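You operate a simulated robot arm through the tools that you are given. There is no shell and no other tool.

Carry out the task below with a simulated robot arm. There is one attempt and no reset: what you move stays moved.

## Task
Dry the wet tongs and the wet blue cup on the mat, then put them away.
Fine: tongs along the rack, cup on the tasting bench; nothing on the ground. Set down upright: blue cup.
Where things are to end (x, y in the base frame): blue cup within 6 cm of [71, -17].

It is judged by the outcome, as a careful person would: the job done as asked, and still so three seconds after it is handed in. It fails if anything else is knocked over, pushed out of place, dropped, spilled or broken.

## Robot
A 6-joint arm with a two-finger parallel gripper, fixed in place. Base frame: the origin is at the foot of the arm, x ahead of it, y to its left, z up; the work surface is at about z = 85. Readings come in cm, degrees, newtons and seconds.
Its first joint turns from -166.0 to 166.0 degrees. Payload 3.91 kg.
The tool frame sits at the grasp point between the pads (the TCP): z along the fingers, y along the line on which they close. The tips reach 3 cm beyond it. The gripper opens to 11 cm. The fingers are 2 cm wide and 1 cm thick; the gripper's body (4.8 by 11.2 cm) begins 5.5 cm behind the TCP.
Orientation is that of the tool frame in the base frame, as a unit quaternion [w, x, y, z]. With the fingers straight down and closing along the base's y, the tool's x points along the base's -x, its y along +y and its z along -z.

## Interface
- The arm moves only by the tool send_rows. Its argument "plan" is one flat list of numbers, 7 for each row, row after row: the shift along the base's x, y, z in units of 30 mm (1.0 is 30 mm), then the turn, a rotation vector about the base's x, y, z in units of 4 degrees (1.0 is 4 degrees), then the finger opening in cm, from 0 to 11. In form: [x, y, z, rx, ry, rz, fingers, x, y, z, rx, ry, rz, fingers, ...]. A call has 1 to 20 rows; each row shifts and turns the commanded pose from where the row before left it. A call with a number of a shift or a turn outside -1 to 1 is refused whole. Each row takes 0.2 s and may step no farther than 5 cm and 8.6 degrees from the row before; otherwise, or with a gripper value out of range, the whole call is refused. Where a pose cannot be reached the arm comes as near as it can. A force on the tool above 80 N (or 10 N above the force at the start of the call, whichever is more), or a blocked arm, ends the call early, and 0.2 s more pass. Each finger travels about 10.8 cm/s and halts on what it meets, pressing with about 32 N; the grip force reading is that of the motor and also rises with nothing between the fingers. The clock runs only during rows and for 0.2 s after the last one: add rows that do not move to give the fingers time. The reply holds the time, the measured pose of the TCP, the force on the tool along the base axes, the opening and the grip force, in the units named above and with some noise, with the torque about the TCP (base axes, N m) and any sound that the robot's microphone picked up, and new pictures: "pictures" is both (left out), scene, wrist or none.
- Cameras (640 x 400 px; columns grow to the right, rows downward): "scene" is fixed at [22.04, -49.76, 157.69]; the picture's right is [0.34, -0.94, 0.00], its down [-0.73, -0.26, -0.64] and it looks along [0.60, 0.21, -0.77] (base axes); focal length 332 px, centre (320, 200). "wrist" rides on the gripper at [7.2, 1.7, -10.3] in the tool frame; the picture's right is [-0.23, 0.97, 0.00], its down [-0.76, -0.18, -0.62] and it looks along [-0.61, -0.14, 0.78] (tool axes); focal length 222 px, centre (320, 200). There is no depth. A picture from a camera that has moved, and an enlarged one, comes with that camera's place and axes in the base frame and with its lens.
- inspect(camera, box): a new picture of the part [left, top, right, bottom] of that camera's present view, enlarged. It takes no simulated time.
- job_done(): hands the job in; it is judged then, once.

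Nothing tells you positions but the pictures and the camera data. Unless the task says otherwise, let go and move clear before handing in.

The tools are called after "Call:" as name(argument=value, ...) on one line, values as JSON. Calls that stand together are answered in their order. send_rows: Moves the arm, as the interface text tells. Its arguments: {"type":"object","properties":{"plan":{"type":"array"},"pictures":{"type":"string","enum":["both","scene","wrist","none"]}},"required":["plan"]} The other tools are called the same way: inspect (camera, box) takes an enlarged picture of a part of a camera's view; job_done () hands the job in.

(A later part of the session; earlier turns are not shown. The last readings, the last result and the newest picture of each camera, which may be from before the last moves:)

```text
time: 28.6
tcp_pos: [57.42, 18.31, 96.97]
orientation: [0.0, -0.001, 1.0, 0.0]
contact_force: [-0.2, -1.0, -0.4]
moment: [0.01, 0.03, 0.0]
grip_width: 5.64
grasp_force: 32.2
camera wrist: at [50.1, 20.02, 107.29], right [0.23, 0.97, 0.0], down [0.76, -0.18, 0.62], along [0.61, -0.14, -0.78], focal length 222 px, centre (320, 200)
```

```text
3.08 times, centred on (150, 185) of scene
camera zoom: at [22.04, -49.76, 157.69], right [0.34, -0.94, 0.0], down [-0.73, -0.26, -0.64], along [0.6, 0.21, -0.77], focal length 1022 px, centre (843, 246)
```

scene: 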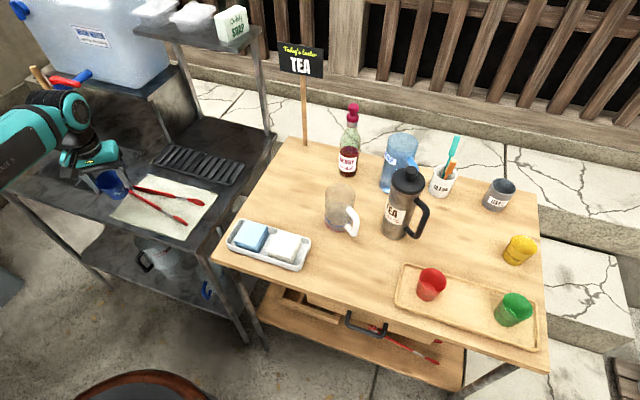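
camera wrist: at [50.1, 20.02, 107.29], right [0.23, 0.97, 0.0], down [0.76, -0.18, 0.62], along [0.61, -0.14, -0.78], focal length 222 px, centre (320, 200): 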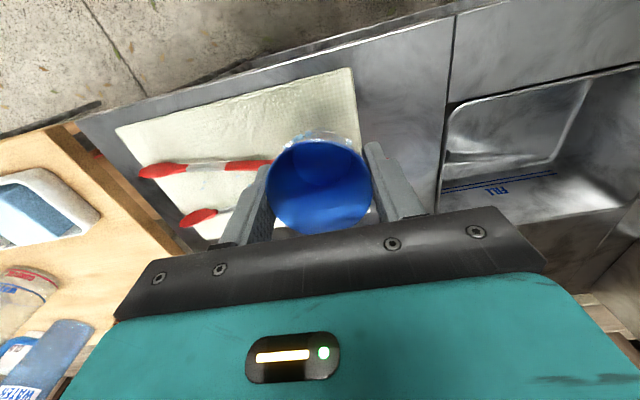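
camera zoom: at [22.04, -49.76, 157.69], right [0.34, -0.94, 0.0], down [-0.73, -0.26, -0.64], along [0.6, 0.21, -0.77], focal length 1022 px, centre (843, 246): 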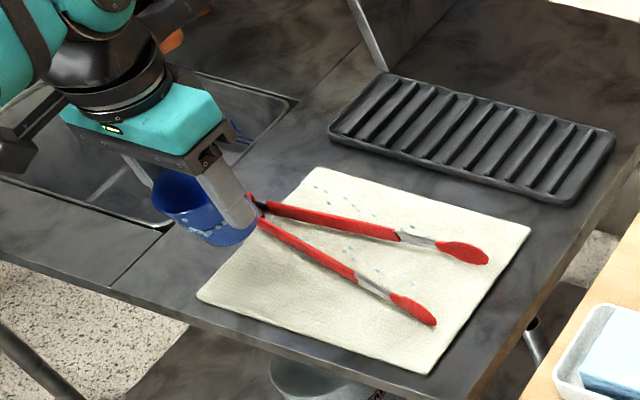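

The cup is aligned over a free spot on the mat. I'll shift slightly away from the tongs and lower it toward the mat.

Call:
send_rows(plan=[-0.2, 0, -0.6, 0, 0, 0, 4, 0, 0, -0.6, 0, 0, 0, 4, 0, 0, -0.5, 0, 0, 0, 4, 0, 0, 0, 0, 0, 0, 4], pictures="none")

Call:
inspect(camera="scene", box=[90, 160, 190, 230])

```text
time: 29.6
tcp_pos: [56.66, 18.36, 91.89]
orientation: [0.0, 0.0, 1.0, 0.0]
contact_force: [0.7, 0.5, 0.3]
moment: [-0.01, 0.0, 0.01]
grip_width: 5.65
grasp_force: 32.1
```

```text
5.71 times, centred on (140, 195) of scene
camera zoom: at [22.04, -49.76, 157.69], right [0.34, -0.94, 0.0], down [-0.73, -0.26, -0.64], along [0.6, 0.21, -0.77], focal length 1897 px, centre (1349, 229)
```

zoom: 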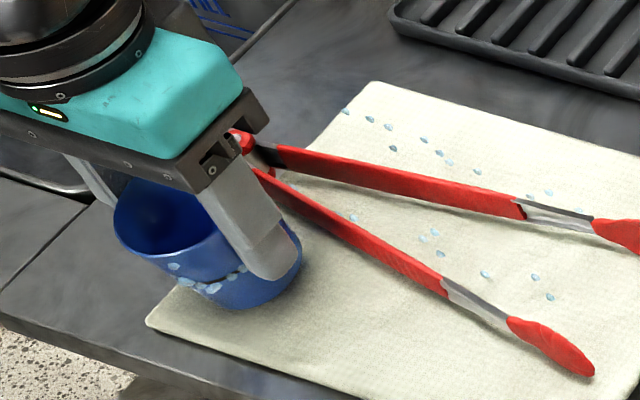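

The cup is just above the mat. I'll lower in small steps, watching the force.

Call:
send_rows(plan=[0, 0, -0.12, 0, 0, 0, 4, 0, 0, -0.12, 0, 0, 0, 4, 0, 0, 0, 0, 0, 0, 4], pictures="none")

Call:
send_rows(plan=[0, 0, -0.1, 0, 0, 0, 4, 0, 0, 0, 0, 0, 0, 4], pictures="none")

Call:
send_rows(plan=[0, 0, -0.1, 0, 0, 0, 4, 0, 0, 0, 0, 0, 0, 4], pictures="none")

Call:
inspect(camera="scene", box=[90, 160, 190, 230])

```text
time: 30.4
tcp_pos: [56.62, 18.37, 91.36]
orientation: [0.002, -0.001, 1.0, 0.0]
contact_force: [2.8, 0.3, 27.9]
moment: [0.0, 0.11, -0.01]
grip_width: 5.62
grasp_force: 31.9
```

```text
time: 31.0
tcp_pos: [56.7, 18.3, 90.81]
orientation: [0.001, 0.0, 1.0, 0.0]
contact_force: [2.5, -0.5, 27.1]
moment: [-0.01, 0.18, 0.0]
grip_width: 5.63
grasp_force: 31.4
```

```text
time: 31.6
tcp_pos: [56.64, 18.34, 90.56]
orientation: [-0.001, 0.0, 1.0, 0.0]
contact_force: [2.9, -0.7, 26.7]
moment: [-0.03, 0.2, -0.01]
grip_width: 5.62
grasp_force: 31.8
```

```text
5.71 times, centred on (140, 195) of scene
camera zoom: at [22.04, -49.76, 157.69], right [0.34, -0.94, 0.0], down [-0.73, -0.26, -0.64], along [0.6, 0.21, -0.77], focal length 1897 px, centre (1349, 229)
```

zoom: 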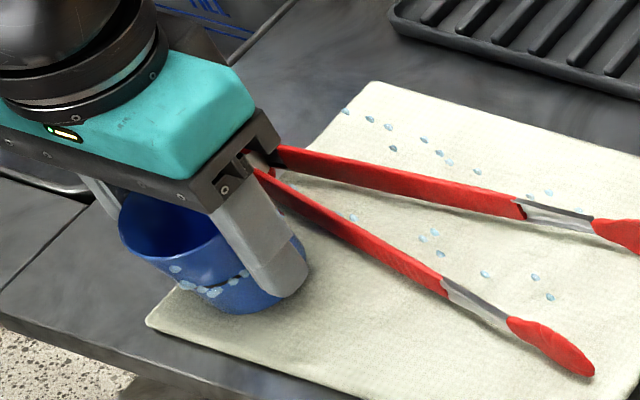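

The cup is standing on the mat with light pressure. I'll open the fingers and let it stand, then look at the droplets.

Call:
send_rows(plan=[0, 0, 0, 0, 0, 0, 6, 0, 0, 0, 0, 0, 0, 7, 0, 0, 0, 0, 0, 0, 8, 0, 0, 0, 0, 0, 0, 8, 0, 0, 0, 0, 0, 0, 8, 0, 0, 0, 0, 0, 0, 8], pictures="wrist")

Call:
inspect(camera="scene", box=[90, 160, 190, 230])

```text
time: 33.0
tcp_pos: [56.75, 18.27, 90.61]
orientation: [0.0, 0.0, 1.0, -0.001]
contact_force: [0.6, 0.5, 0.3]
moment: [0.0, 0.01, 0.0]
grip_width: 8.01
grasp_force: 0.0
camera wrist: at [49.5, 20.06, 100.8], right [0.23, 0.97, 0.0], down [0.76, -0.18, 0.62], along [0.61, -0.14, -0.78], focal length 222 px, centre (320, 200)
```

wrist: 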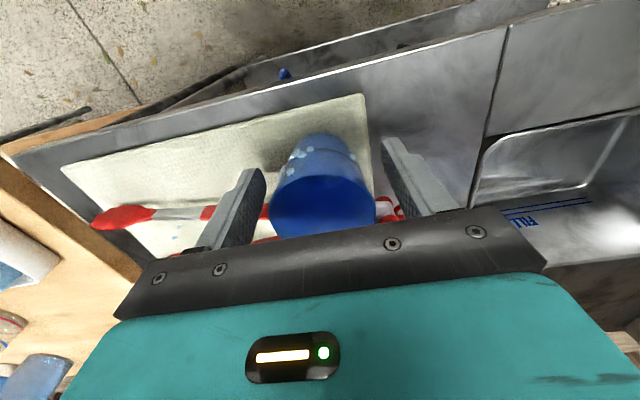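

```text
5.71 times, centred on (140, 195) of scene
camera zoom: at [22.04, -49.76, 157.69], right [0.34, -0.94, 0.0], down [-0.73, -0.26, -0.64], along [0.6, 0.21, -0.77], focal length 1897 px, centre (1349, 229)
```

zoom: 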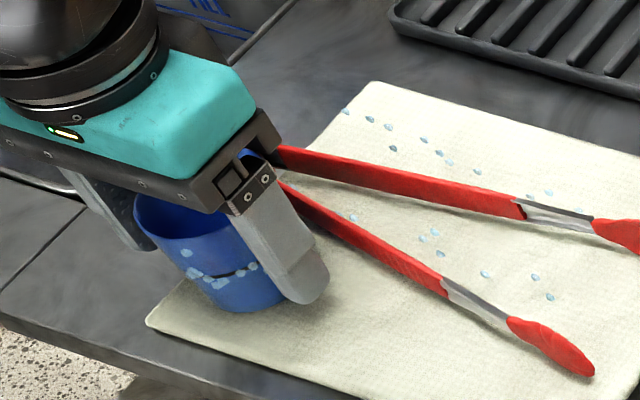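

The cup stands on the mat, released. I'll raise the gripper straight up and check the droplets after a while.

Call:
send_rows(plan=[0, 0, 0.5, 0, 0, 0, 8, 0, 0, 1, 0, 0, 0, 8, 0, 0, 1, 0, 0, 0, 8, 0, 0, 1, 0, 0, 0, 8, 0, 0, 1, 0, 0, 0, 8, 0, 0, 0, 0, 0, 0, 8, 0, 0, 0, 0, 0, 0, 8, 0, 0, 0, 0, 0, 0, 8, 0, 0, 0, 0, 0, 0, 8, 0, 0, 0, 0, 0, 0, 8, 0, 0, 0, 0, 0, 0, 8, 0, 0, 0, 0, 0, 0, 8, 0, 0, 0, 0, 0, 0, 8, 0, 0, 0, 0, 0, 0, 8, 0, 0, 0, 0, 0, 0, 8], pictures="wrist")

Call:
inspect(camera="scene", box=[90, 160, 190, 230])

Call:
inspect(camera="wrist", box=[100, 40, 420, 240])

```text
time: 36.2
tcp_pos: [56.66, 18.24, 104.13]
orientation: [0.001, 0.0, 1.0, 0.0]
contact_force: [0.6, -0.7, 0.2]
moment: [0.03, 0.01, -0.02]
grip_width: 8.02
grasp_force: 0.0
camera wrist: at [49.47, 19.95, 114.42], right [0.23, 0.97, 0.0], down [0.76, -0.18, 0.62], along [0.61, -0.14, -0.78], focal length 222 px, centre (320, 200)
```

wrist: 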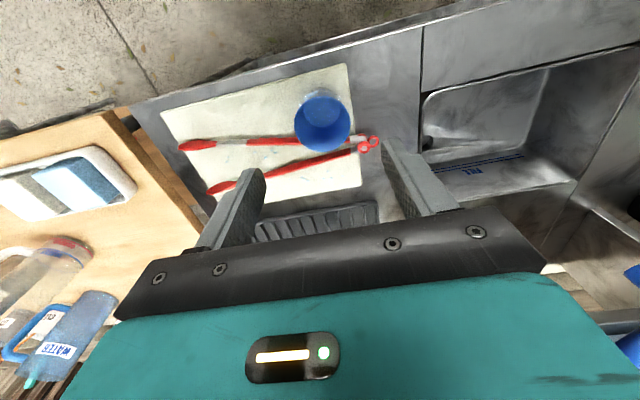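

```text
5.71 times, centred on (140, 195) of scene
camera zoom: at [22.04, -49.76, 157.69], right [0.34, -0.94, 0.0], down [-0.73, -0.26, -0.64], along [0.6, 0.21, -0.77], focal length 1897 px, centre (1349, 229)
```

zoom: 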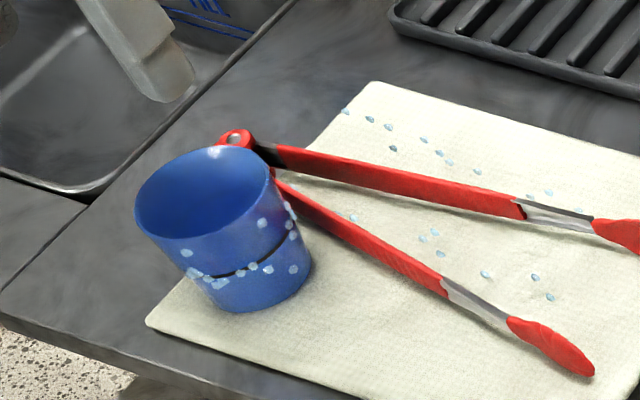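

```text
2.00 times, centred on (260, 140) of wrist
camera zoom: at [49.47, 19.95, 114.42], right [0.23, 0.97, 0.0], down [0.76, -0.18, 0.62], along [0.61, -0.14, -0.78], focal length 444 px, centre (440, 320)
```

zoom: 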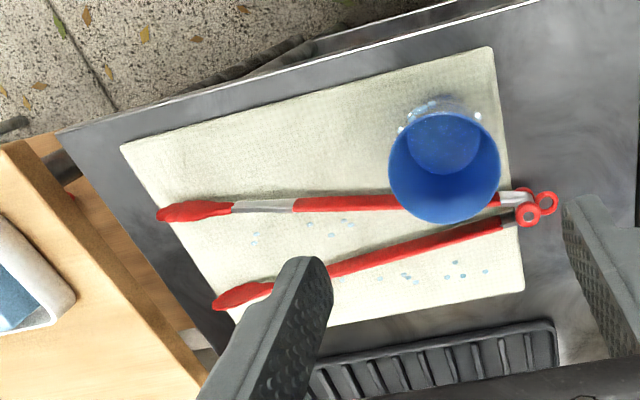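

The droplets are still there after a few seconds, so drying may simply need more time on the mat. I'll wait longer and compare.

Call:
send_rows(plan=[0, 0, 0, 0, 0, 0, 8, 0, 0, 0, 0, 0, 0, 8, 0, 0, 0, 0, 0, 0, 8, 0, 0, 0, 0, 0, 0, 8, 0, 0, 0, 0, 0, 0, 8, 0, 0, 0, 0, 0, 0, 8, 0, 0, 0, 0, 0, 0, 8, 0, 0, 0, 0, 0, 0, 8, 0, 0, 0, 0, 0, 0, 8, 0, 0, 0, 0, 0, 0, 8, 0, 0, 0, 0, 0, 0, 8, 0, 0, 0, 0, 0, 0, 8, 0, 0, 0, 0, 0, 0, 8, 0, 0, 0, 0, 0, 0, 8, 0, 0, 0, 0, 0, 0, 8, 0, 0, 0, 0, 0, 0, 8, 0, 0, 0, 0, 0, 0, 8, 0, 0, 0, 0, 0, 0, 8, 0, 0, 0, 0, 0, 0, 8, 0, 0, 0, 0, 0, 0, 8], pictures="none")

Call:
send_rows(plan=[0, 0, 0, 0, 0, 0, 8, 0, 0, 0, 0, 0, 0, 8, 0, 0, 0, 0, 0, 0, 8, 0, 0, 0, 0, 0, 0, 8, 0, 0, 0, 0, 0, 0, 8, 0, 0, 0, 0, 0, 0, 8, 0, 0, 0, 0, 0, 0, 8, 0, 0, 0, 0, 0, 0, 8, 0, 0, 0, 0, 0, 0, 8, 0, 0, 0, 0, 0, 0, 8, 0, 0, 0, 0, 0, 0, 8, 0, 0, 0, 0, 0, 0, 8, 0, 0, 0, 0, 0, 0, 8, 0, 0, 0, 0, 0, 0, 8, 0, 0, 0, 0, 0, 0, 8, 0, 0, 0, 0, 0, 0, 8, 0, 0, 0, 0, 0, 0, 8, 0, 0, 0, 0, 0, 0, 8, 0, 0, 0, 0, 0, 0, 8, 0, 0, 0, 0, 0, 0, 8], pictures="none")

Call:
inspect(camera="scene", box=[90, 160, 230, 240])

Call:
inspect(camera="wrist", box=[0, 120, 160, 240])

```text
time: 40.4
tcp_pos: [56.78, 18.15, 104.1]
orientation: [0.001, -0.001, 1.0, 0.0]
contact_force: [-0.2, 0.7, -0.7]
moment: [-0.01, 0.01, 0.02]
grip_width: 8.05
grasp_force: 0.1
```

```text
time: 44.6
tcp_pos: [56.68, 18.17, 104.13]
orientation: [0.0, -0.001, 1.0, 0.0]
contact_force: [1.0, 0.3, -0.2]
moment: [0.03, -0.01, -0.03]
grip_width: 8.01
grasp_force: 0.0
```

```text
4.57 times, centred on (160, 200) of scene
camera zoom: at [22.04, -49.76, 157.69], right [0.34, -0.94, 0.0], down [-0.73, -0.26, -0.64], along [0.6, 0.21, -0.77], focal length 1518 px, centre (1051, 200)
```

zoom: 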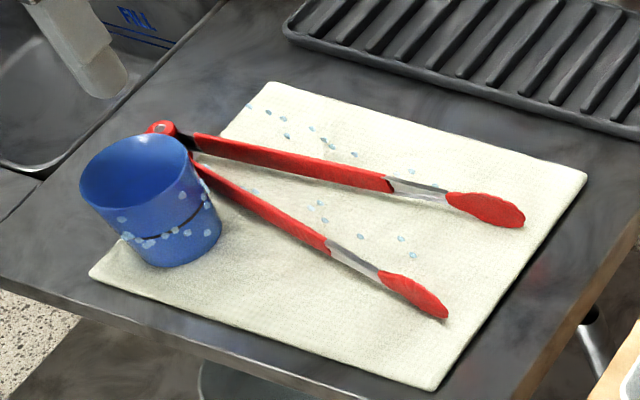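

```text
3.33 times, centred on (80, 180) of wrist
camera zoom: at [49.47, 19.95, 114.42], right [0.23, 0.97, 0.0], down [0.76, -0.18, 0.62], along [0.61, -0.14, -0.78], focal length 740 px, centre (1120, 267)
```

zoom: 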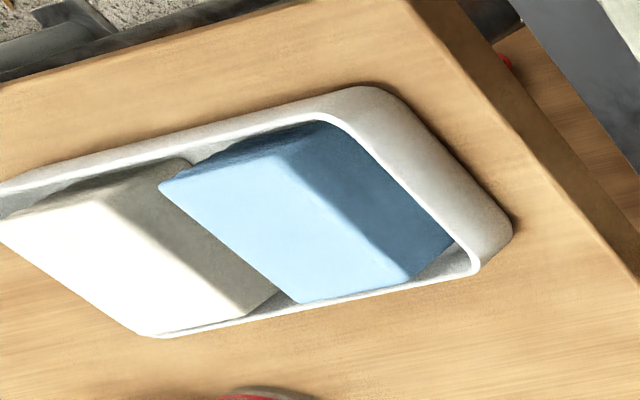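

No visible change yet. I'll keep waiting a while longer to see whether drying on the mat takes tens of seconds.

Call:
send_rows(plan=[0, 0, 0, 0, 0, 0, 8, 0, 0, 0, 0, 0, 0, 8, 0, 0, 0, 0, 0, 0, 8, 0, 0, 0, 0, 0, 0, 8, 0, 0, 0, 0, 0, 0, 8, 0, 0, 0, 0, 0, 0, 8, 0, 0, 0, 0, 0, 0, 8, 0, 0, 0, 0, 0, 0, 8, 0, 0, 0, 0, 0, 0, 8, 0, 0, 0, 0, 0, 0, 8, 0, 0, 0, 0, 0, 0, 8, 0, 0, 0, 0, 0, 0, 8, 0, 0, 0, 0, 0, 0, 8, 0, 0, 0, 0, 0, 0, 8, 0, 0, 0, 0, 0, 0, 8, 0, 0, 0, 0, 0, 0, 8, 0, 0, 0, 0, 0, 0, 8, 0, 0, 0, 0, 0, 0, 8, 0, 0, 0, 0, 0, 0, 8, 0, 0, 0, 0, 0, 0, 8], pictures="none")

Call:
send_rows(plan=[0, 0, 0, 0, 0, 0, 8, 0, 0, 0, 0, 0, 0, 8, 0, 0, 0, 0, 0, 0, 8, 0, 0, 0, 0, 0, 0, 8, 0, 0, 0, 0, 0, 0, 8, 0, 0, 0, 0, 0, 0, 8, 0, 0, 0, 0, 0, 0, 8, 0, 0, 0, 0, 0, 0, 8, 0, 0, 0, 0, 0, 0, 8, 0, 0, 0, 0, 0, 0, 8, 0, 0, 0, 0, 0, 0, 8, 0, 0, 0, 0, 0, 0, 8, 0, 0, 0, 0, 0, 0, 8, 0, 0, 0, 0, 0, 0, 8, 0, 0, 0, 0, 0, 0, 8, 0, 0, 0, 0, 0, 0, 8, 0, 0, 0, 0, 0, 0, 8, 0, 0, 0, 0, 0, 0, 8, 0, 0, 0, 0, 0, 0, 8, 0, 0, 0, 0, 0, 0, 8], pictures="none")

Call:
send_rows(plan=[0, 0, 0, 0, 0, 0, 8, 0, 0, 0, 0, 0, 0, 8, 0, 0, 0, 0, 0, 0, 8, 0, 0, 0, 0, 0, 0, 8, 0, 0, 0, 0, 0, 0, 8, 0, 0, 0, 0, 0, 0, 8, 0, 0, 0, 0, 0, 0, 8, 0, 0, 0, 0, 0, 0, 8, 0, 0, 0, 0, 0, 0, 8, 0, 0, 0, 0, 0, 0, 8, 0, 0, 0, 0, 0, 0, 8, 0, 0, 0, 0, 0, 0, 8, 0, 0, 0, 0, 0, 0, 8, 0, 0, 0, 0, 0, 0, 8, 0, 0, 0, 0, 0, 0, 8, 0, 0, 0, 0, 0, 0, 8, 0, 0, 0, 0, 0, 0, 8, 0, 0, 0, 0, 0, 0, 8, 0, 0, 0, 0, 0, 0, 8, 0, 0, 0, 0, 0, 0, 8], pictures="scene")

Call:
inspect(camera="scene", box=[90, 160, 230, 240])

```text
time: 48.8
tcp_pos: [56.82, 18.27, 104.15]
orientation: [-0.001, 0.0, 1.0, -0.001]
contact_force: [0.1, -0.1, 0.4]
moment: [0.0, -0.01, -0.04]
grip_width: 8.0
grasp_force: 0.1
```

```text
time: 53.0
tcp_pos: [56.82, 18.39, 104.12]
orientation: [0.001, -0.001, 1.0, 0.001]
contact_force: [0.6, 0.0, -0.2]
moment: [-0.01, 0.0, -0.01]
grip_width: 8.01
grasp_force: 0.0
```

```text
time: 57.2
tcp_pos: [56.7, 18.22, 104.16]
orientation: [0.0, 0.0, 1.0, 0.0]
contact_force: [0.0, -0.1, 0.3]
moment: [-0.02, -0.02, -0.03]
grip_width: 8.01
grasp_force: 0.1
```

scene: 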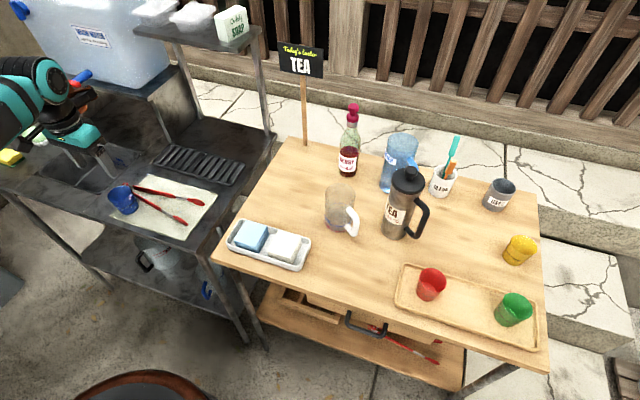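

```text
4.57 times, centred on (160, 200) of scene
camera zoom: at [22.04, -49.76, 157.69], right [0.34, -0.94, 0.0], down [-0.73, -0.26, -0.64], along [0.6, 0.21, -0.77], focal length 1518 px, centre (1051, 200)
```

zoom: 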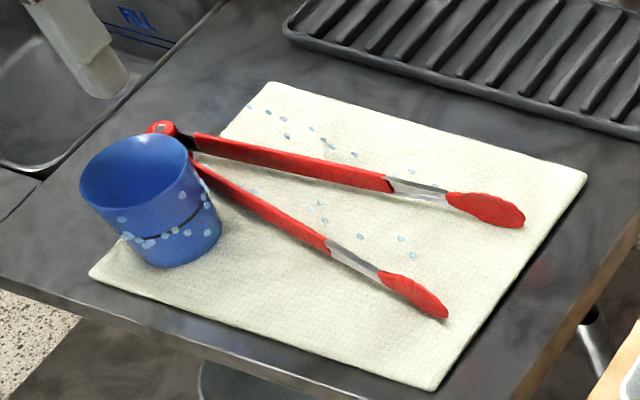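

Waiting has not changed anything, so drying probably needs wiping with one of the folded cloths in the white tray. I'll look more closely at the tray and the lower shelves for a towel.

Call:
inspect(camera="scene", box=[222, 210, 322, 280])

Call:
inspect(camera="scene", box=[80, 230, 260, 340])

Call:
inspect(camera="scene", box=[240, 270, 480, 400])

Call:
inspect(camera="scene", box=[130, 0, 270, 60])

Call:
inspect(camera="scene", box=[60, 340, 240, 400])

```text
5.71 times, centred on (272, 245) of scene
camera zoom: at [22.04, -49.76, 157.69], right [0.34, -0.94, 0.0], down [-0.73, -0.26, -0.64], along [0.6, 0.21, -0.77], focal length 1897 px, centre (594, -57)
```

zoom: 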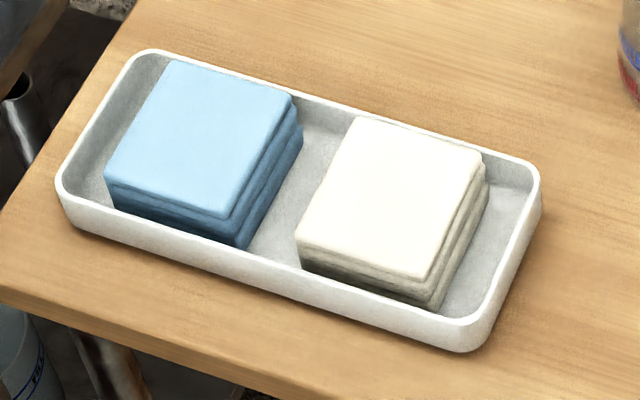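

```text
3.56 times, centred on (170, 285) of scene
camera zoom: at [22.04, -49.76, 157.69], right [0.34, -0.94, 0.0], down [-0.73, -0.26, -0.64], along [0.6, 0.21, -0.77], focal length 1180 px, centre (853, -102)
```

zoom: 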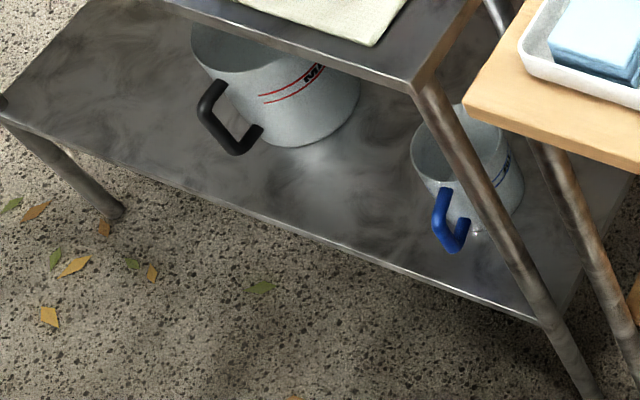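

```text
2.67 times, centred on (360, 335) of scene
camera zoom: at [22.04, -49.76, 157.69], right [0.34, -0.94, 0.0], down [-0.73, -0.26, -0.64], along [0.6, 0.21, -0.77], focal length 885 px, centre (213, -160)
```

zoom: 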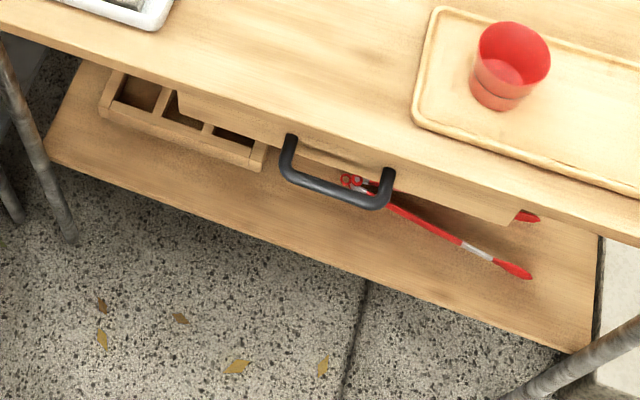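

```text
4.57 times, centred on (200, 30) of scene
camera zoom: at [22.04, -49.76, 157.69], right [0.34, -0.94, 0.0], down [-0.73, -0.26, -0.64], along [0.6, 0.21, -0.77], focal length 1518 px, centre (869, 977)
```

zoom: 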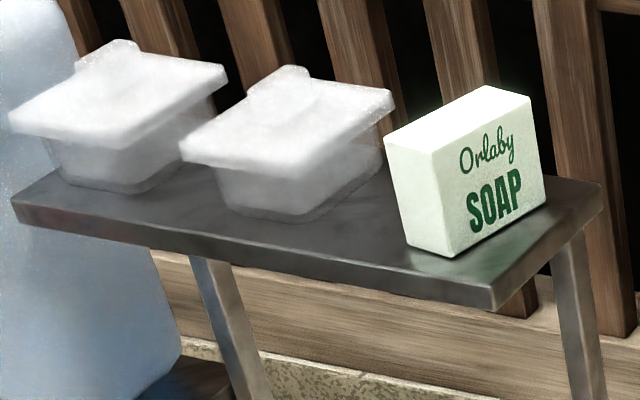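

```text
3.56 times, centred on (150, 370) of scene
camera zoom: at [22.04, -49.76, 157.69], right [0.34, -0.94, 0.0], down [-0.73, -0.26, -0.64], along [0.6, 0.21, -0.77], focal length 1180 px, centre (924, -404)
```

zoom: 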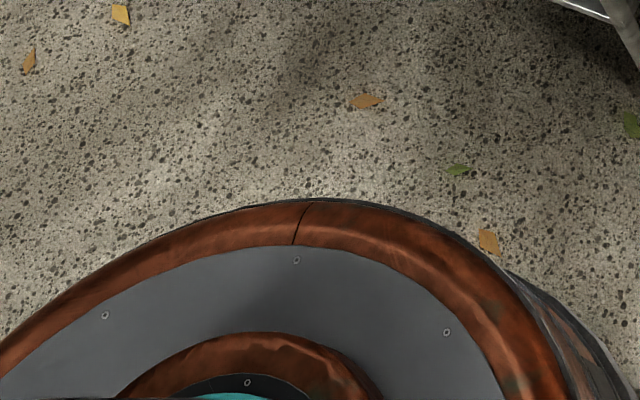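

I'll take high-zoom reference pictures of the droplets so that I can compare them over time.

Call:
inspect(camera="scene", box=[104, 180, 144, 220])

Call:
inspect(camera="scene", box=[140, 178, 190, 218])

Call:
send_rows(plan=[0, 0, 0, 0, 0, 0, 8, 0, 0, 0, 0, 0, 0, 8, 0, 0, 0, 0, 0, 0, 8, 0, 0, 0, 0, 0, 0, 8, 0, 0, 0, 0, 0, 0, 8, 0, 0, 0, 0, 0, 0, 8, 0, 0, 0, 0, 0, 0, 8, 0, 0, 0, 0, 0, 0, 8, 0, 0, 0, 0, 0, 0, 8, 0, 0, 0, 0, 0, 0, 8, 0, 0, 0, 0, 0, 0, 8, 0, 0, 0, 0, 0, 0, 8, 0, 0, 0, 0, 0, 0, 8, 0, 0, 0, 0, 0, 0, 8, 0, 0, 0, 0, 0, 0, 8, 0, 0, 0, 0, 0, 0, 8, 0, 0, 0, 0, 0, 0, 8, 0, 0, 0, 0, 0, 0, 8, 0, 0, 0, 0, 0, 0, 8, 0, 0, 0, 0, 0, 0, 8], pictures="none")

Call:
send_rows(plan=[0, 0, 0, 0, 0, 0, 8, 0, 0, 0, 0, 0, 0, 8, 0, 0, 0, 0, 0, 0, 8, 0, 0, 0, 0, 0, 0, 8, 0, 0, 0, 0, 0, 0, 8, 0, 0, 0, 0, 0, 0, 8, 0, 0, 0, 0, 0, 0, 8, 0, 0, 0, 0, 0, 0, 8, 0, 0, 0, 0, 0, 0, 8, 0, 0, 0, 0, 0, 0, 8, 0, 0, 0, 0, 0, 0, 8, 0, 0, 0, 0, 0, 0, 8, 0, 0, 0, 0, 0, 0, 8, 0, 0, 0, 0, 0, 0, 8, 0, 0, 0, 0, 0, 0, 8, 0, 0, 0, 0, 0, 0, 8, 0, 0, 0, 0, 0, 0, 8, 0, 0, 0, 0, 0, 0, 8, 0, 0, 0, 0, 0, 0, 8, 0, 0, 0, 0, 0, 0, 8], pictures="none")

Call:
inspect(camera="scene", box=[104, 180, 144, 220])

Call:
inspect(camera="scene", box=[140, 178, 190, 218])

```text
10.00 times, centred on (124, 200) of scene
camera zoom: at [22.04, -49.76, 157.69], right [0.34, -0.94, 0.0], down [-0.73, -0.26, -0.64], along [0.6, 0.21, -0.77], focal length 3320 px, centre (2280, 200)
```

zoom: 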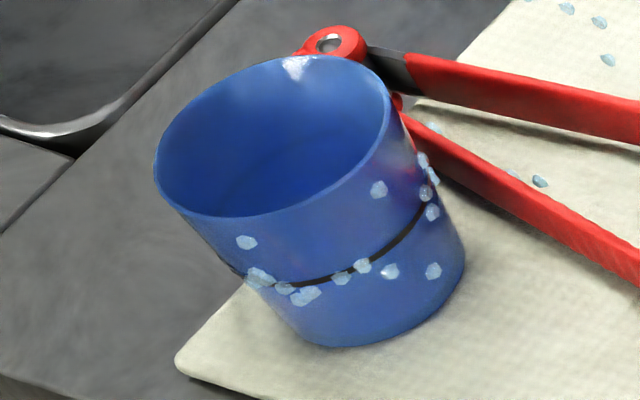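

```text
10.00 times, centred on (165, 198) of scene
camera zoom: at [22.04, -49.76, 157.69], right [0.34, -0.94, 0.0], down [-0.73, -0.26, -0.64], along [0.6, 0.21, -0.77], focal length 3320 px, centre (1870, 220)
```

zoom: 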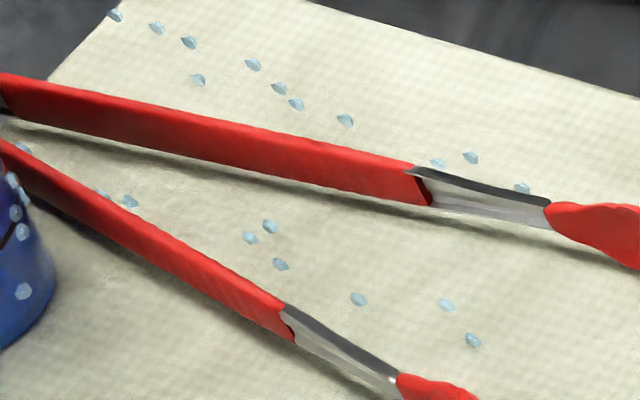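

```text
time: 61.4
tcp_pos: [56.83, 18.29, 104.08]
orientation: [0.0, 0.0, 1.0, 0.0]
contact_force: [-0.5, -0.4, -0.6]
moment: [0.02, 0.03, 0.03]
grip_width: 7.99
grasp_force: 0.0
```

```text
time: 65.6
tcp_pos: [56.7, 18.17, 104.12]
orientation: [0.0, 0.0, 1.0, 0.0]
contact_force: [0.4, -0.2, -0.1]
moment: [0.02, 0.0, -0.02]
grip_width: 7.98
grasp_force: 0.1
```

```text
10.00 times, centred on (124, 200) of scene
camera zoom: at [22.04, -49.76, 157.69], right [0.34, -0.94, 0.0], down [-0.73, -0.26, -0.64], along [0.6, 0.21, -0.77], focal length 3320 px, centre (2280, 200)
```

zoom: 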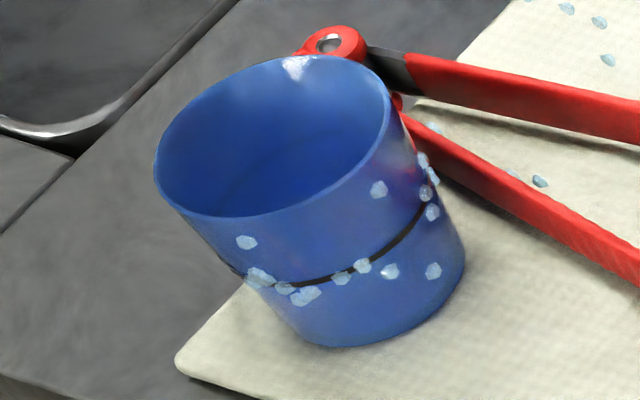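

```text
10.00 times, centred on (165, 198) of scene
camera zoom: at [22.04, -49.76, 157.69], right [0.34, -0.94, 0.0], down [-0.73, -0.26, -0.64], along [0.6, 0.21, -0.77], focal length 3320 px, centre (1870, 220)
```

zoom: 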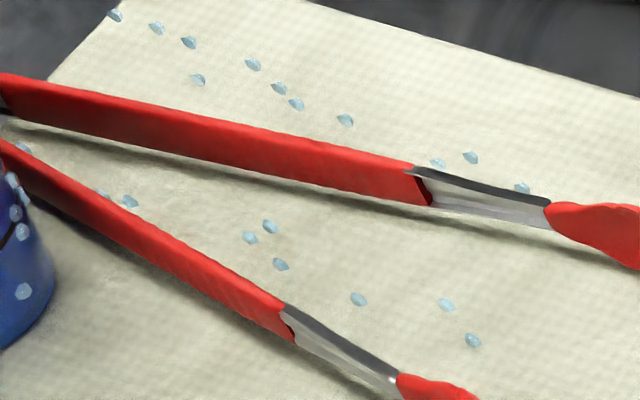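

No change with time alone. I need to handle the tongs anyway, so I'll turn the gripper and grip them; that also shows whether the droplets belong to the tongs or the mat. First I move beside them and turn 90°.

Call:
send_rows(plan=[0.7, -0.7, 0.2, 0, 0, 1, 8, 0.7, -0.7, 0, 0, 0, 1, 8, 0.57, -0.57, 0, 0, 0, 1, 8, 0, 0, 0, 0, 0, 1, 8, 0, 0, 0, 0, 0, 1, 8, 0, 0, 0, 0, 0, 1, 8, 0, 0, 0, 0, 0, 1, 8, 0, 0, 0, 0, 0, 1, 8, 0, 0, 0, 0, 0, 1, 8, 0, 0, 0, 0, 0, 1, 8, 0, 0, 0, 0, 0, 1, 8, 0, 0, 0, 0, 0, 1, 8, 0, 0, 0, 0, 0, 1, 8, 0, 0, 0, 0, 0, 1, 8, 0, 0, 0, 0, 0, 1, 8, 0, 0, 0, 0, 0, 1, 8, 0, 0, 0, 0, 0, 1, 8, 0, 0, 0, 0, 0, 1, 8, 0, 0, 0, 0, 0, 1, 8, 0, 0, 0, 0, 0, 1, 8], pictures="none")

Call:
send_rows(plan=[0, 0, 0, 0, 0, 1, 8, 0, 0, 0, 0, 0, 1, 8, 0, 0, 0, 0, 0, 0.5, 8, 0, 0, 0, 0, 0, 0, 8], pictures="both")

Call:
inspect(camera="wrist", box=[160, 0, 480, 220])

```text
time: 69.8
tcp_pos: [62.67, 12.44, 104.7]
orientation: [0.0, -0.643, 0.766, 0.0]
contact_force: [0.4, 0.2, 0.3]
moment: [0.02, 0.0, -0.01]
grip_width: 8.01
grasp_force: 0.1
```

```text
time: 70.8
tcp_pos: [62.59, 12.28, 104.71]
orientation: [-0.001, -0.707, 0.707, 0.0]
contact_force: [-0.3, -0.3, 0.0]
moment: [0.04, 0.01, 0.0]
grip_width: 8.0
grasp_force: 0.1
camera wrist: at [60.98, 5.11, 115.01], right [-0.97, 0.23, 0.0], down [0.18, 0.76, 0.62], along [0.14, 0.61, -0.78], focal length 222 px, centre (320, 200)
```

scene: 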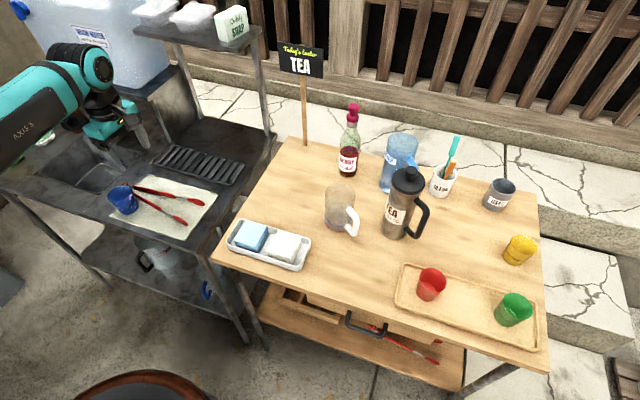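
wrist: 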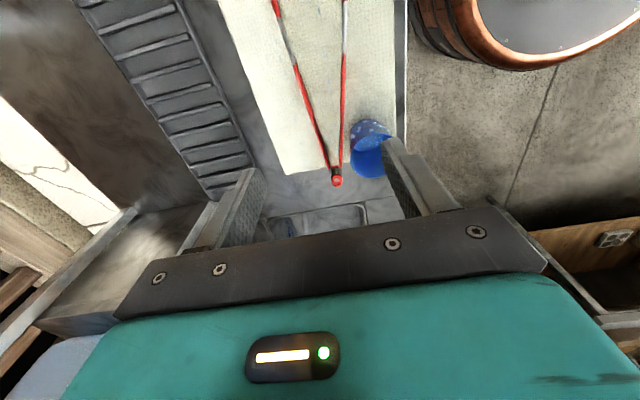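

```text
1.82 times, centred on (320, 110) of wrist
camera zoom: at [60.98, 5.11, 115.01], right [-0.97, 0.23, 0.0], down [0.18, 0.76, 0.62], along [0.14, 0.61, -0.78], focal length 404 px, centre (320, 364)
```

zoom: 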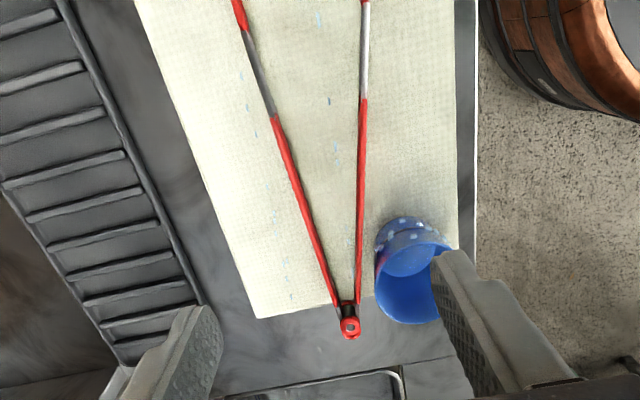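

Now I see the tongs' arms at about x 64.1 and 60.1 near y 13, hinge at (62.7, 23). I'll align slightly and go down around both arms near the middle.

Call:
send_rows(plan=[-0.18, -0.2, -1, 0, 0, -0.75, 8, 0, 0, -1, 0, 0, 0, 8, 0, 0, -1, 0, 0, 0, 8, 0, 0, -1, 0, 0, 0, 8, 0, 0, -0.5, 0, 0, 0, 8, 0, 0, 0, 0, 0, 0, 8], pictures="both")

Call:
inspect(camera="scene", box=[90, 160, 190, 230])

Call:
inspect(camera="wrist", box=[200, 80, 440, 240])

```text
time: 72.2
tcp_pos: [62.08, 11.71, 90.98]
orientation: [0.001, -0.689, 0.725, 0.0]
contact_force: [0.1, -0.5, -0.4]
moment: [0.04, 0.0, -0.02]
grip_width: 8.03
grasp_force: 0.1
camera wrist: at [60.05, 4.58, 101.4], right [-0.96, 0.28, 0.0], down [0.22, 0.75, 0.62], along [0.17, 0.6, -0.78], focal length 222 px, centre (320, 200)
```

scene: 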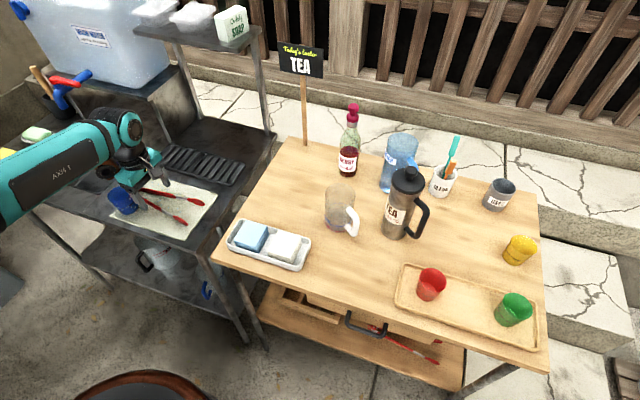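
wrist: 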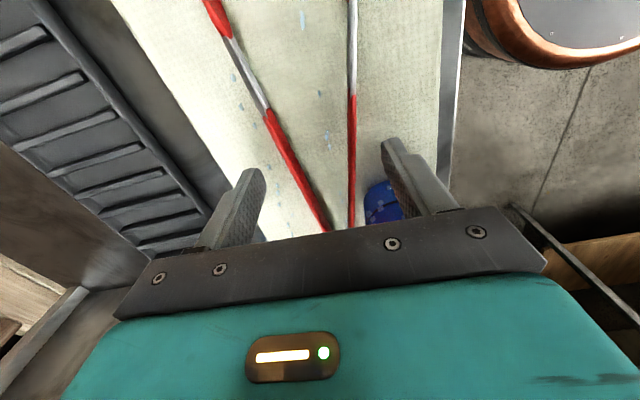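

```text
5.71 times, centred on (140, 195) of scene
camera zoom: at [22.04, -49.76, 157.69], right [0.34, -0.94, 0.0], down [-0.73, -0.26, -0.64], along [0.6, 0.21, -0.77], focal length 1897 px, centre (1349, 229)
```

zoom: 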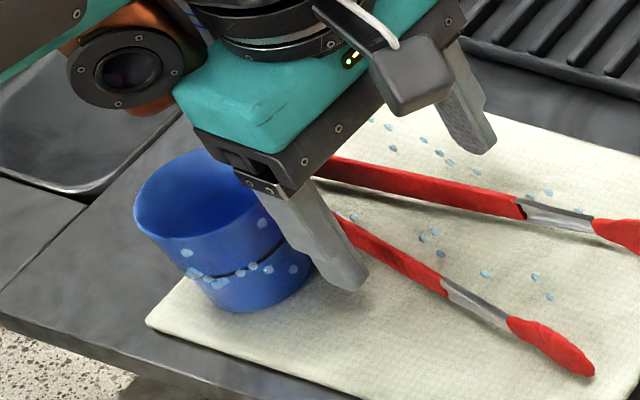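

```text
2.50 times, centred on (320, 160) of wrist
camera zoom: at [60.05, 4.58, 101.4], right [-0.96, 0.28, 0.0], down [0.22, 0.75, 0.62], along [0.17, 0.6, -0.78], focal length 555 px, centre (320, 300)
```

zoom: 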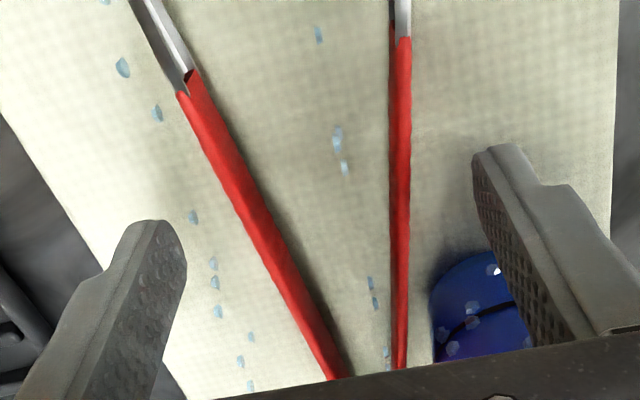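

Both arms are between the fingers with the cup safely behind. Lowering the last 2 cm and closing gently.

Call:
send_rows(plan=[0, 0, -0.4, 0, 0, 0, 8, 0, 0, -0.33, 0, 0, 0, 8, 0, 0, 0, 0, 0, 0, 8], pictures="none")

Call:
send_rows(plan=[0, 0, 0, 0, 0, 0, 7, 0, 0, 0, 0, 0, 0, 6, 0, 0, 0, 0, 0, 0, 5, 0, 0, 0, 0, 0, 0, 4, 0, 0, 0, 0, 0, 0, 4], pictures="wrist")

Call:
inspect(camera="scene", box=[90, 160, 190, 230])

```text
time: 73.0
tcp_pos: [62.11, 11.74, 88.92]
orientation: [0.0, -0.688, 0.726, 0.001]
contact_force: [0.0, -1.2, 0.8]
moment: [0.01, 0.02, 0.01]
grip_width: 8.03
grasp_force: 0.2
```

```text
time: 74.2
tcp_pos: [62.16, 11.63, 88.9]
orientation: [0.0, -0.689, 0.725, 0.001]
contact_force: [-0.3, 1.1, -1.0]
moment: [0.01, 0.01, 0.01]
grip_width: 3.85
grasp_force: 3.8
camera wrist: at [60.05, 4.6, 99.19], right [-0.96, 0.28, 0.0], down [0.22, 0.75, 0.62], along [0.17, 0.6, -0.78], focal length 222 px, centre (320, 200)
```

wrist: 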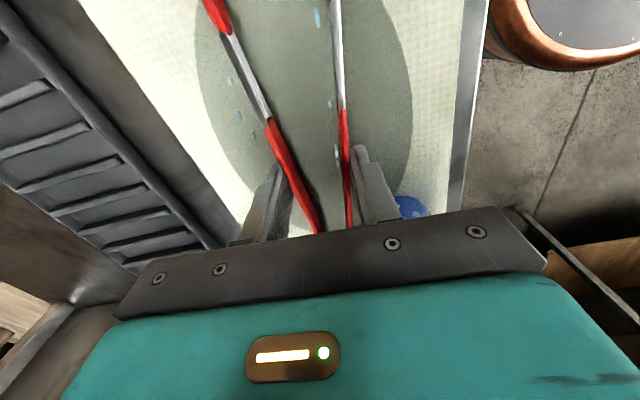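

```text
5.71 times, centred on (140, 195) of scene
camera zoom: at [22.04, -49.76, 157.69], right [0.34, -0.94, 0.0], down [-0.73, -0.26, -0.64], along [0.6, 0.21, -0.77], focal length 1897 px, centre (1349, 229)
```

zoom: 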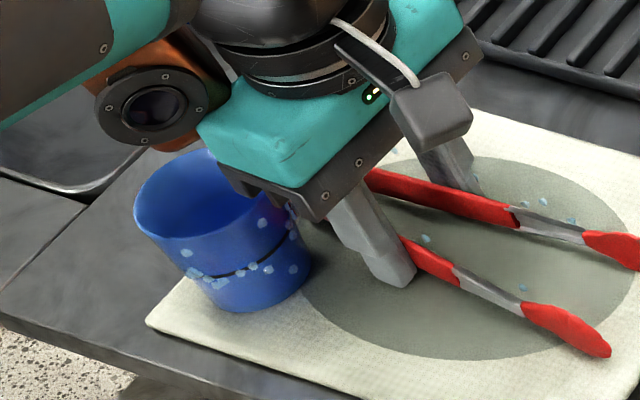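

A damp patch has appeared on the mat under the tongs and several droplets are gone, so moving the item against the mat does the drying. I'll rub the tongs gently on the mat, sliding away from the cup.

Call:
send_rows(plan=[0, 0, 0, 0, 0, 0, 3.2, 0, 0, 0, 0, 0, 0, 3.2, 0.2, 0, 0, 0, 0, 0, 3.2, 0.2, 0, 0, 0, 0, 0, 3.2, 0.2, 0, 0, 0, 0, 0, 3.2, 0.2, 0, 0, 0, 0, 0, 3.2, 0.2, 0, 0, 0, 0, 0, 3.2, 0, 0, 0, 0, 0, 0, 3.2], pictures="both")

Call:
inspect(camera="scene", box=[90, 160, 230, 240])

Call:
inspect(camera="wrist", box=[160, 0, 480, 220])

```text
time: 76.0
tcp_pos: [65.18, 11.78, 88.92]
orientation: [0.001, -0.689, 0.725, 0.0]
contact_force: [0.3, 0.3, -0.7]
moment: [-0.04, 0.0, 0.01]
grip_width: 3.06
grasp_force: 4.4
camera wrist: at [63.13, 4.64, 99.3], right [-0.96, 0.28, 0.0], down [0.22, 0.75, 0.62], along [0.17, 0.6, -0.78], focal length 222 px, centre (320, 200)
```

scene: 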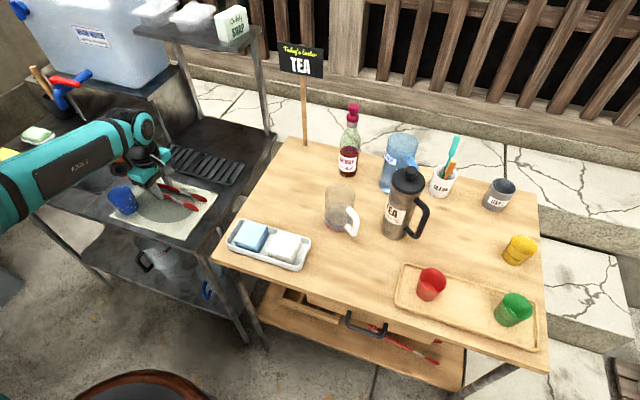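
wrist: 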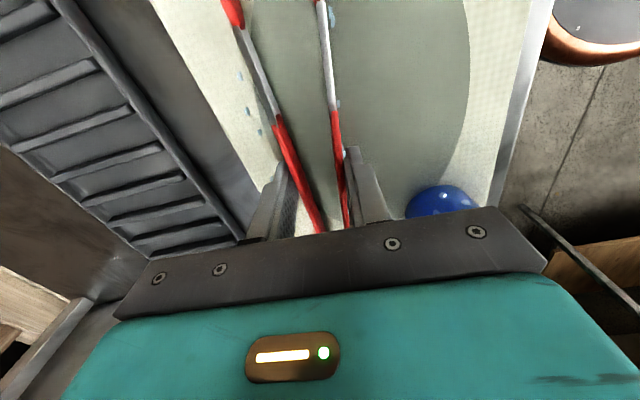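

```text
4.57 times, centred on (160, 200) of scene
camera zoom: at [22.04, -49.76, 157.69], right [0.34, -0.94, 0.0], down [-0.73, -0.26, -0.64], along [0.6, 0.21, -0.77], focal length 1518 px, centre (1051, 200)
```

zoom: 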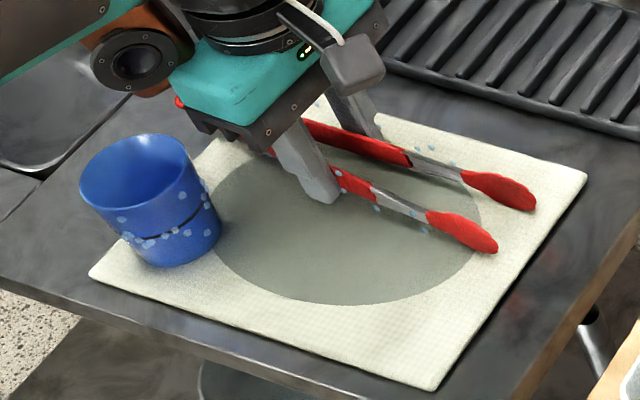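

```text
1.82 times, centred on (320, 110) of wrist
camera zoom: at [63.13, 4.64, 99.3], right [-0.96, 0.28, 0.0], down [0.22, 0.75, 0.62], along [0.17, 0.6, -0.78], focal length 404 px, centre (320, 364)
```

zoom: 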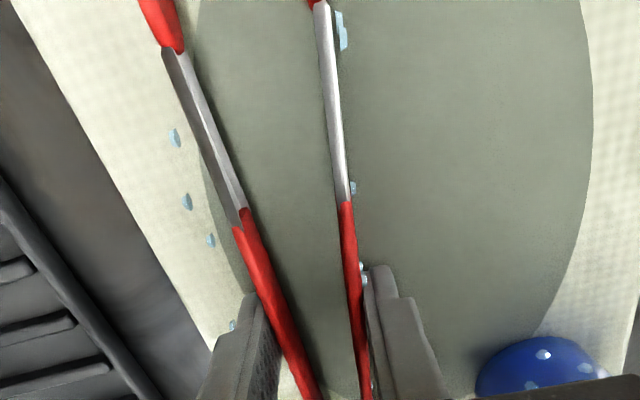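

It works: the damp patch grows and droplets vanish. I'll keep rubbing the tongs back and forth.

Call:
send_rows(plan=[0.2, 0, 0, 0, 0, 0, 3.2, 0.2, 0, 0, 0, 0, 0, 3.2, 0.1, 0, 0, 0, 0, 0, 3.2, -0.2, 0, 0, 0, 0, 0, 3.2, -0.2, 0, 0, 0, 0, 0, 3.2, -0.2, 0, 0, 0, 0, 0, 3.2, -0.2, 0, 0, 0, 0, 0, 3.2, 0.2, 0, 0, 0, 0, 0, 3.2, 0.2, 0, 0, 0, 0, 0, 3.2, 0.2, 0, 0, 0, 0, 0, 3.2, 0.2, 0, 0, 0, 0, 0, 3.2, -0.2, 0, 0, 0, 0, 0, 3.2, -0.2, 0, 0, 0, 0, 0, 3.2, -0.1, 0, 0, 0, 0, 0, 3.2, 0, 0, 0, 0, 0, 0, 3.2], pictures="wrist")

Call:
inspect(camera="scene", box=[90, 160, 230, 240])

Call:
inspect(camera="wrist", box=[160, 0, 480, 220])

```text
time: 79.2
tcp_pos: [65.12, 11.82, 88.96]
orientation: [0.0, -0.688, 0.726, -0.001]
contact_force: [0.1, -0.8, -0.9]
moment: [0.06, 0.03, -0.02]
grip_width: 3.08
grasp_force: 4.8
camera wrist: at [63.05, 4.64, 99.27], right [-0.96, 0.28, 0.0], down [0.22, 0.75, 0.62], along [0.17, 0.6, -0.78], focal length 222 px, centre (320, 200)
```

wrist: 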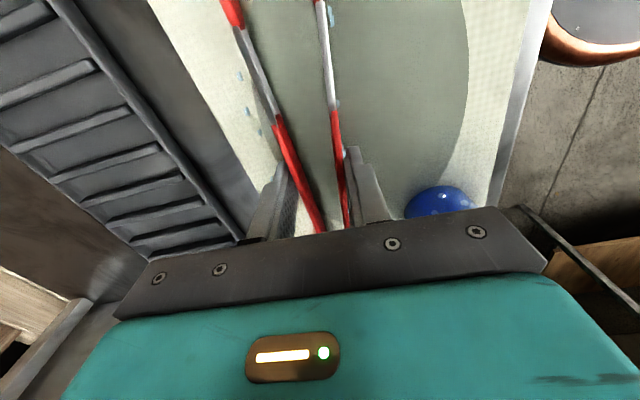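

```text
4.57 times, centred on (160, 200) of scene
camera zoom: at [22.04, -49.76, 157.69], right [0.34, -0.94, 0.0], down [-0.73, -0.26, -0.64], along [0.6, 0.21, -0.77], focal length 1518 px, centre (1051, 200)
```

zoom: 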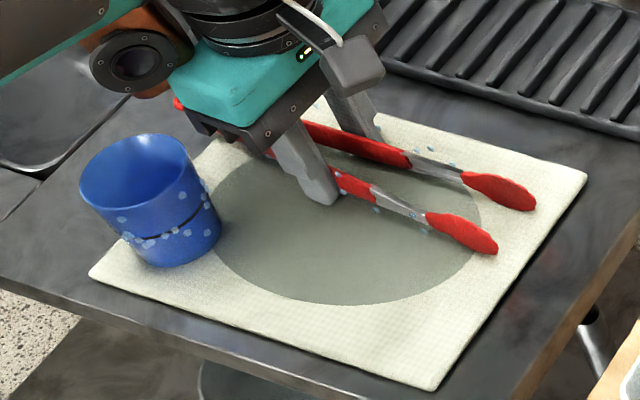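

```text
1.82 times, centred on (320, 110) of wrist
camera zoom: at [63.05, 4.64, 99.27], right [-0.96, 0.28, 0.0], down [0.22, 0.75, 0.62], along [0.17, 0.6, -0.78], focal length 404 px, centre (320, 364)
```

zoom: 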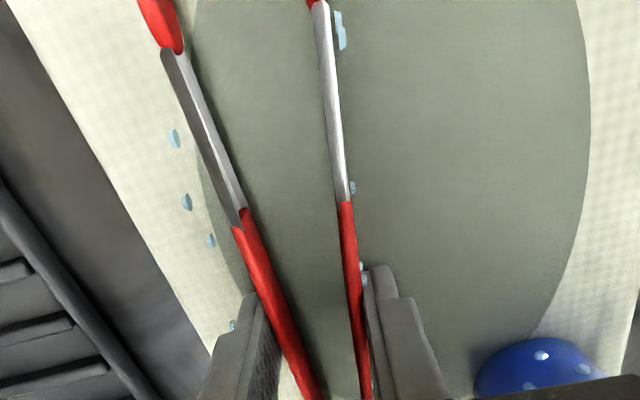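

Sliding at this height changed nothing further; the tongs were probably no longer pressing on the mat. I'll press down slightly and check the force.

Call:
send_rows(plan=[0, 0, -0.1, 0, 0, 0, 3.2, 0, 0, 0, 0, 0, 0, 3.2], pictures="none")

Call:
inspect(camera="wrist", box=[160, 0, 480, 220])

Call:
inspect(camera="scene", box=[130, 170, 210, 220])

```text
time: 79.8
tcp_pos: [65.12, 11.71, 88.79]
orientation: [0.002, -0.688, 0.725, -0.001]
contact_force: [-7.6, -0.4, 30.5]
moment: [-0.05, 0.99, 0.02]
grip_width: 3.25
grasp_force: 8.3
```

```text
1.82 times, centred on (320, 110) of wrist
camera zoom: at [63.01, 4.65, 99.14], right [-0.96, 0.28, 0.0], down [0.22, 0.75, 0.62], along [0.17, 0.6, -0.78], focal length 404 px, centre (320, 364)
```

zoom: 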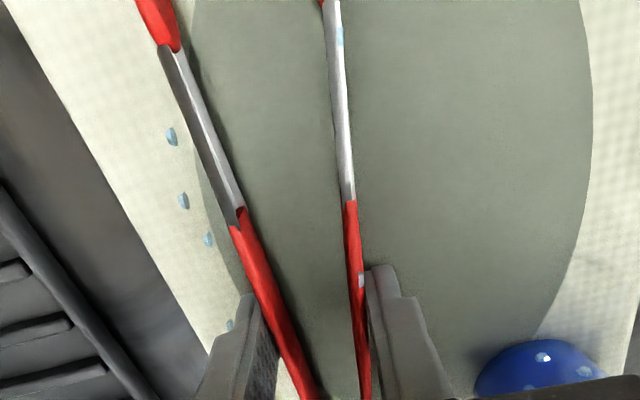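

```text
8.00 times, centred on (170, 195) of scene
camera zoom: at [22.04, -49.76, 157.69], right [0.34, -0.94, 0.0], down [-0.73, -0.26, -0.64], along [0.6, 0.21, -0.77], focal length 2656 px, centre (1520, 240)
```

zoom: 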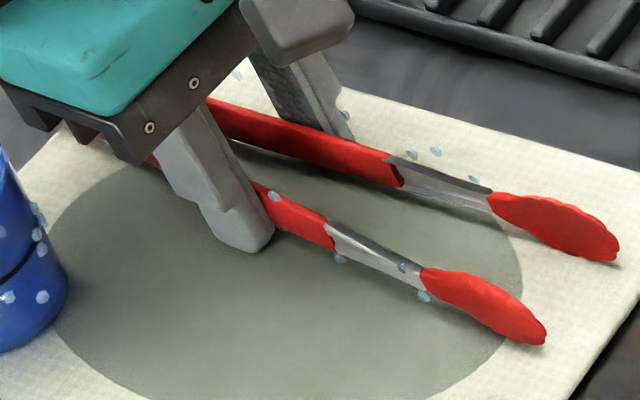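

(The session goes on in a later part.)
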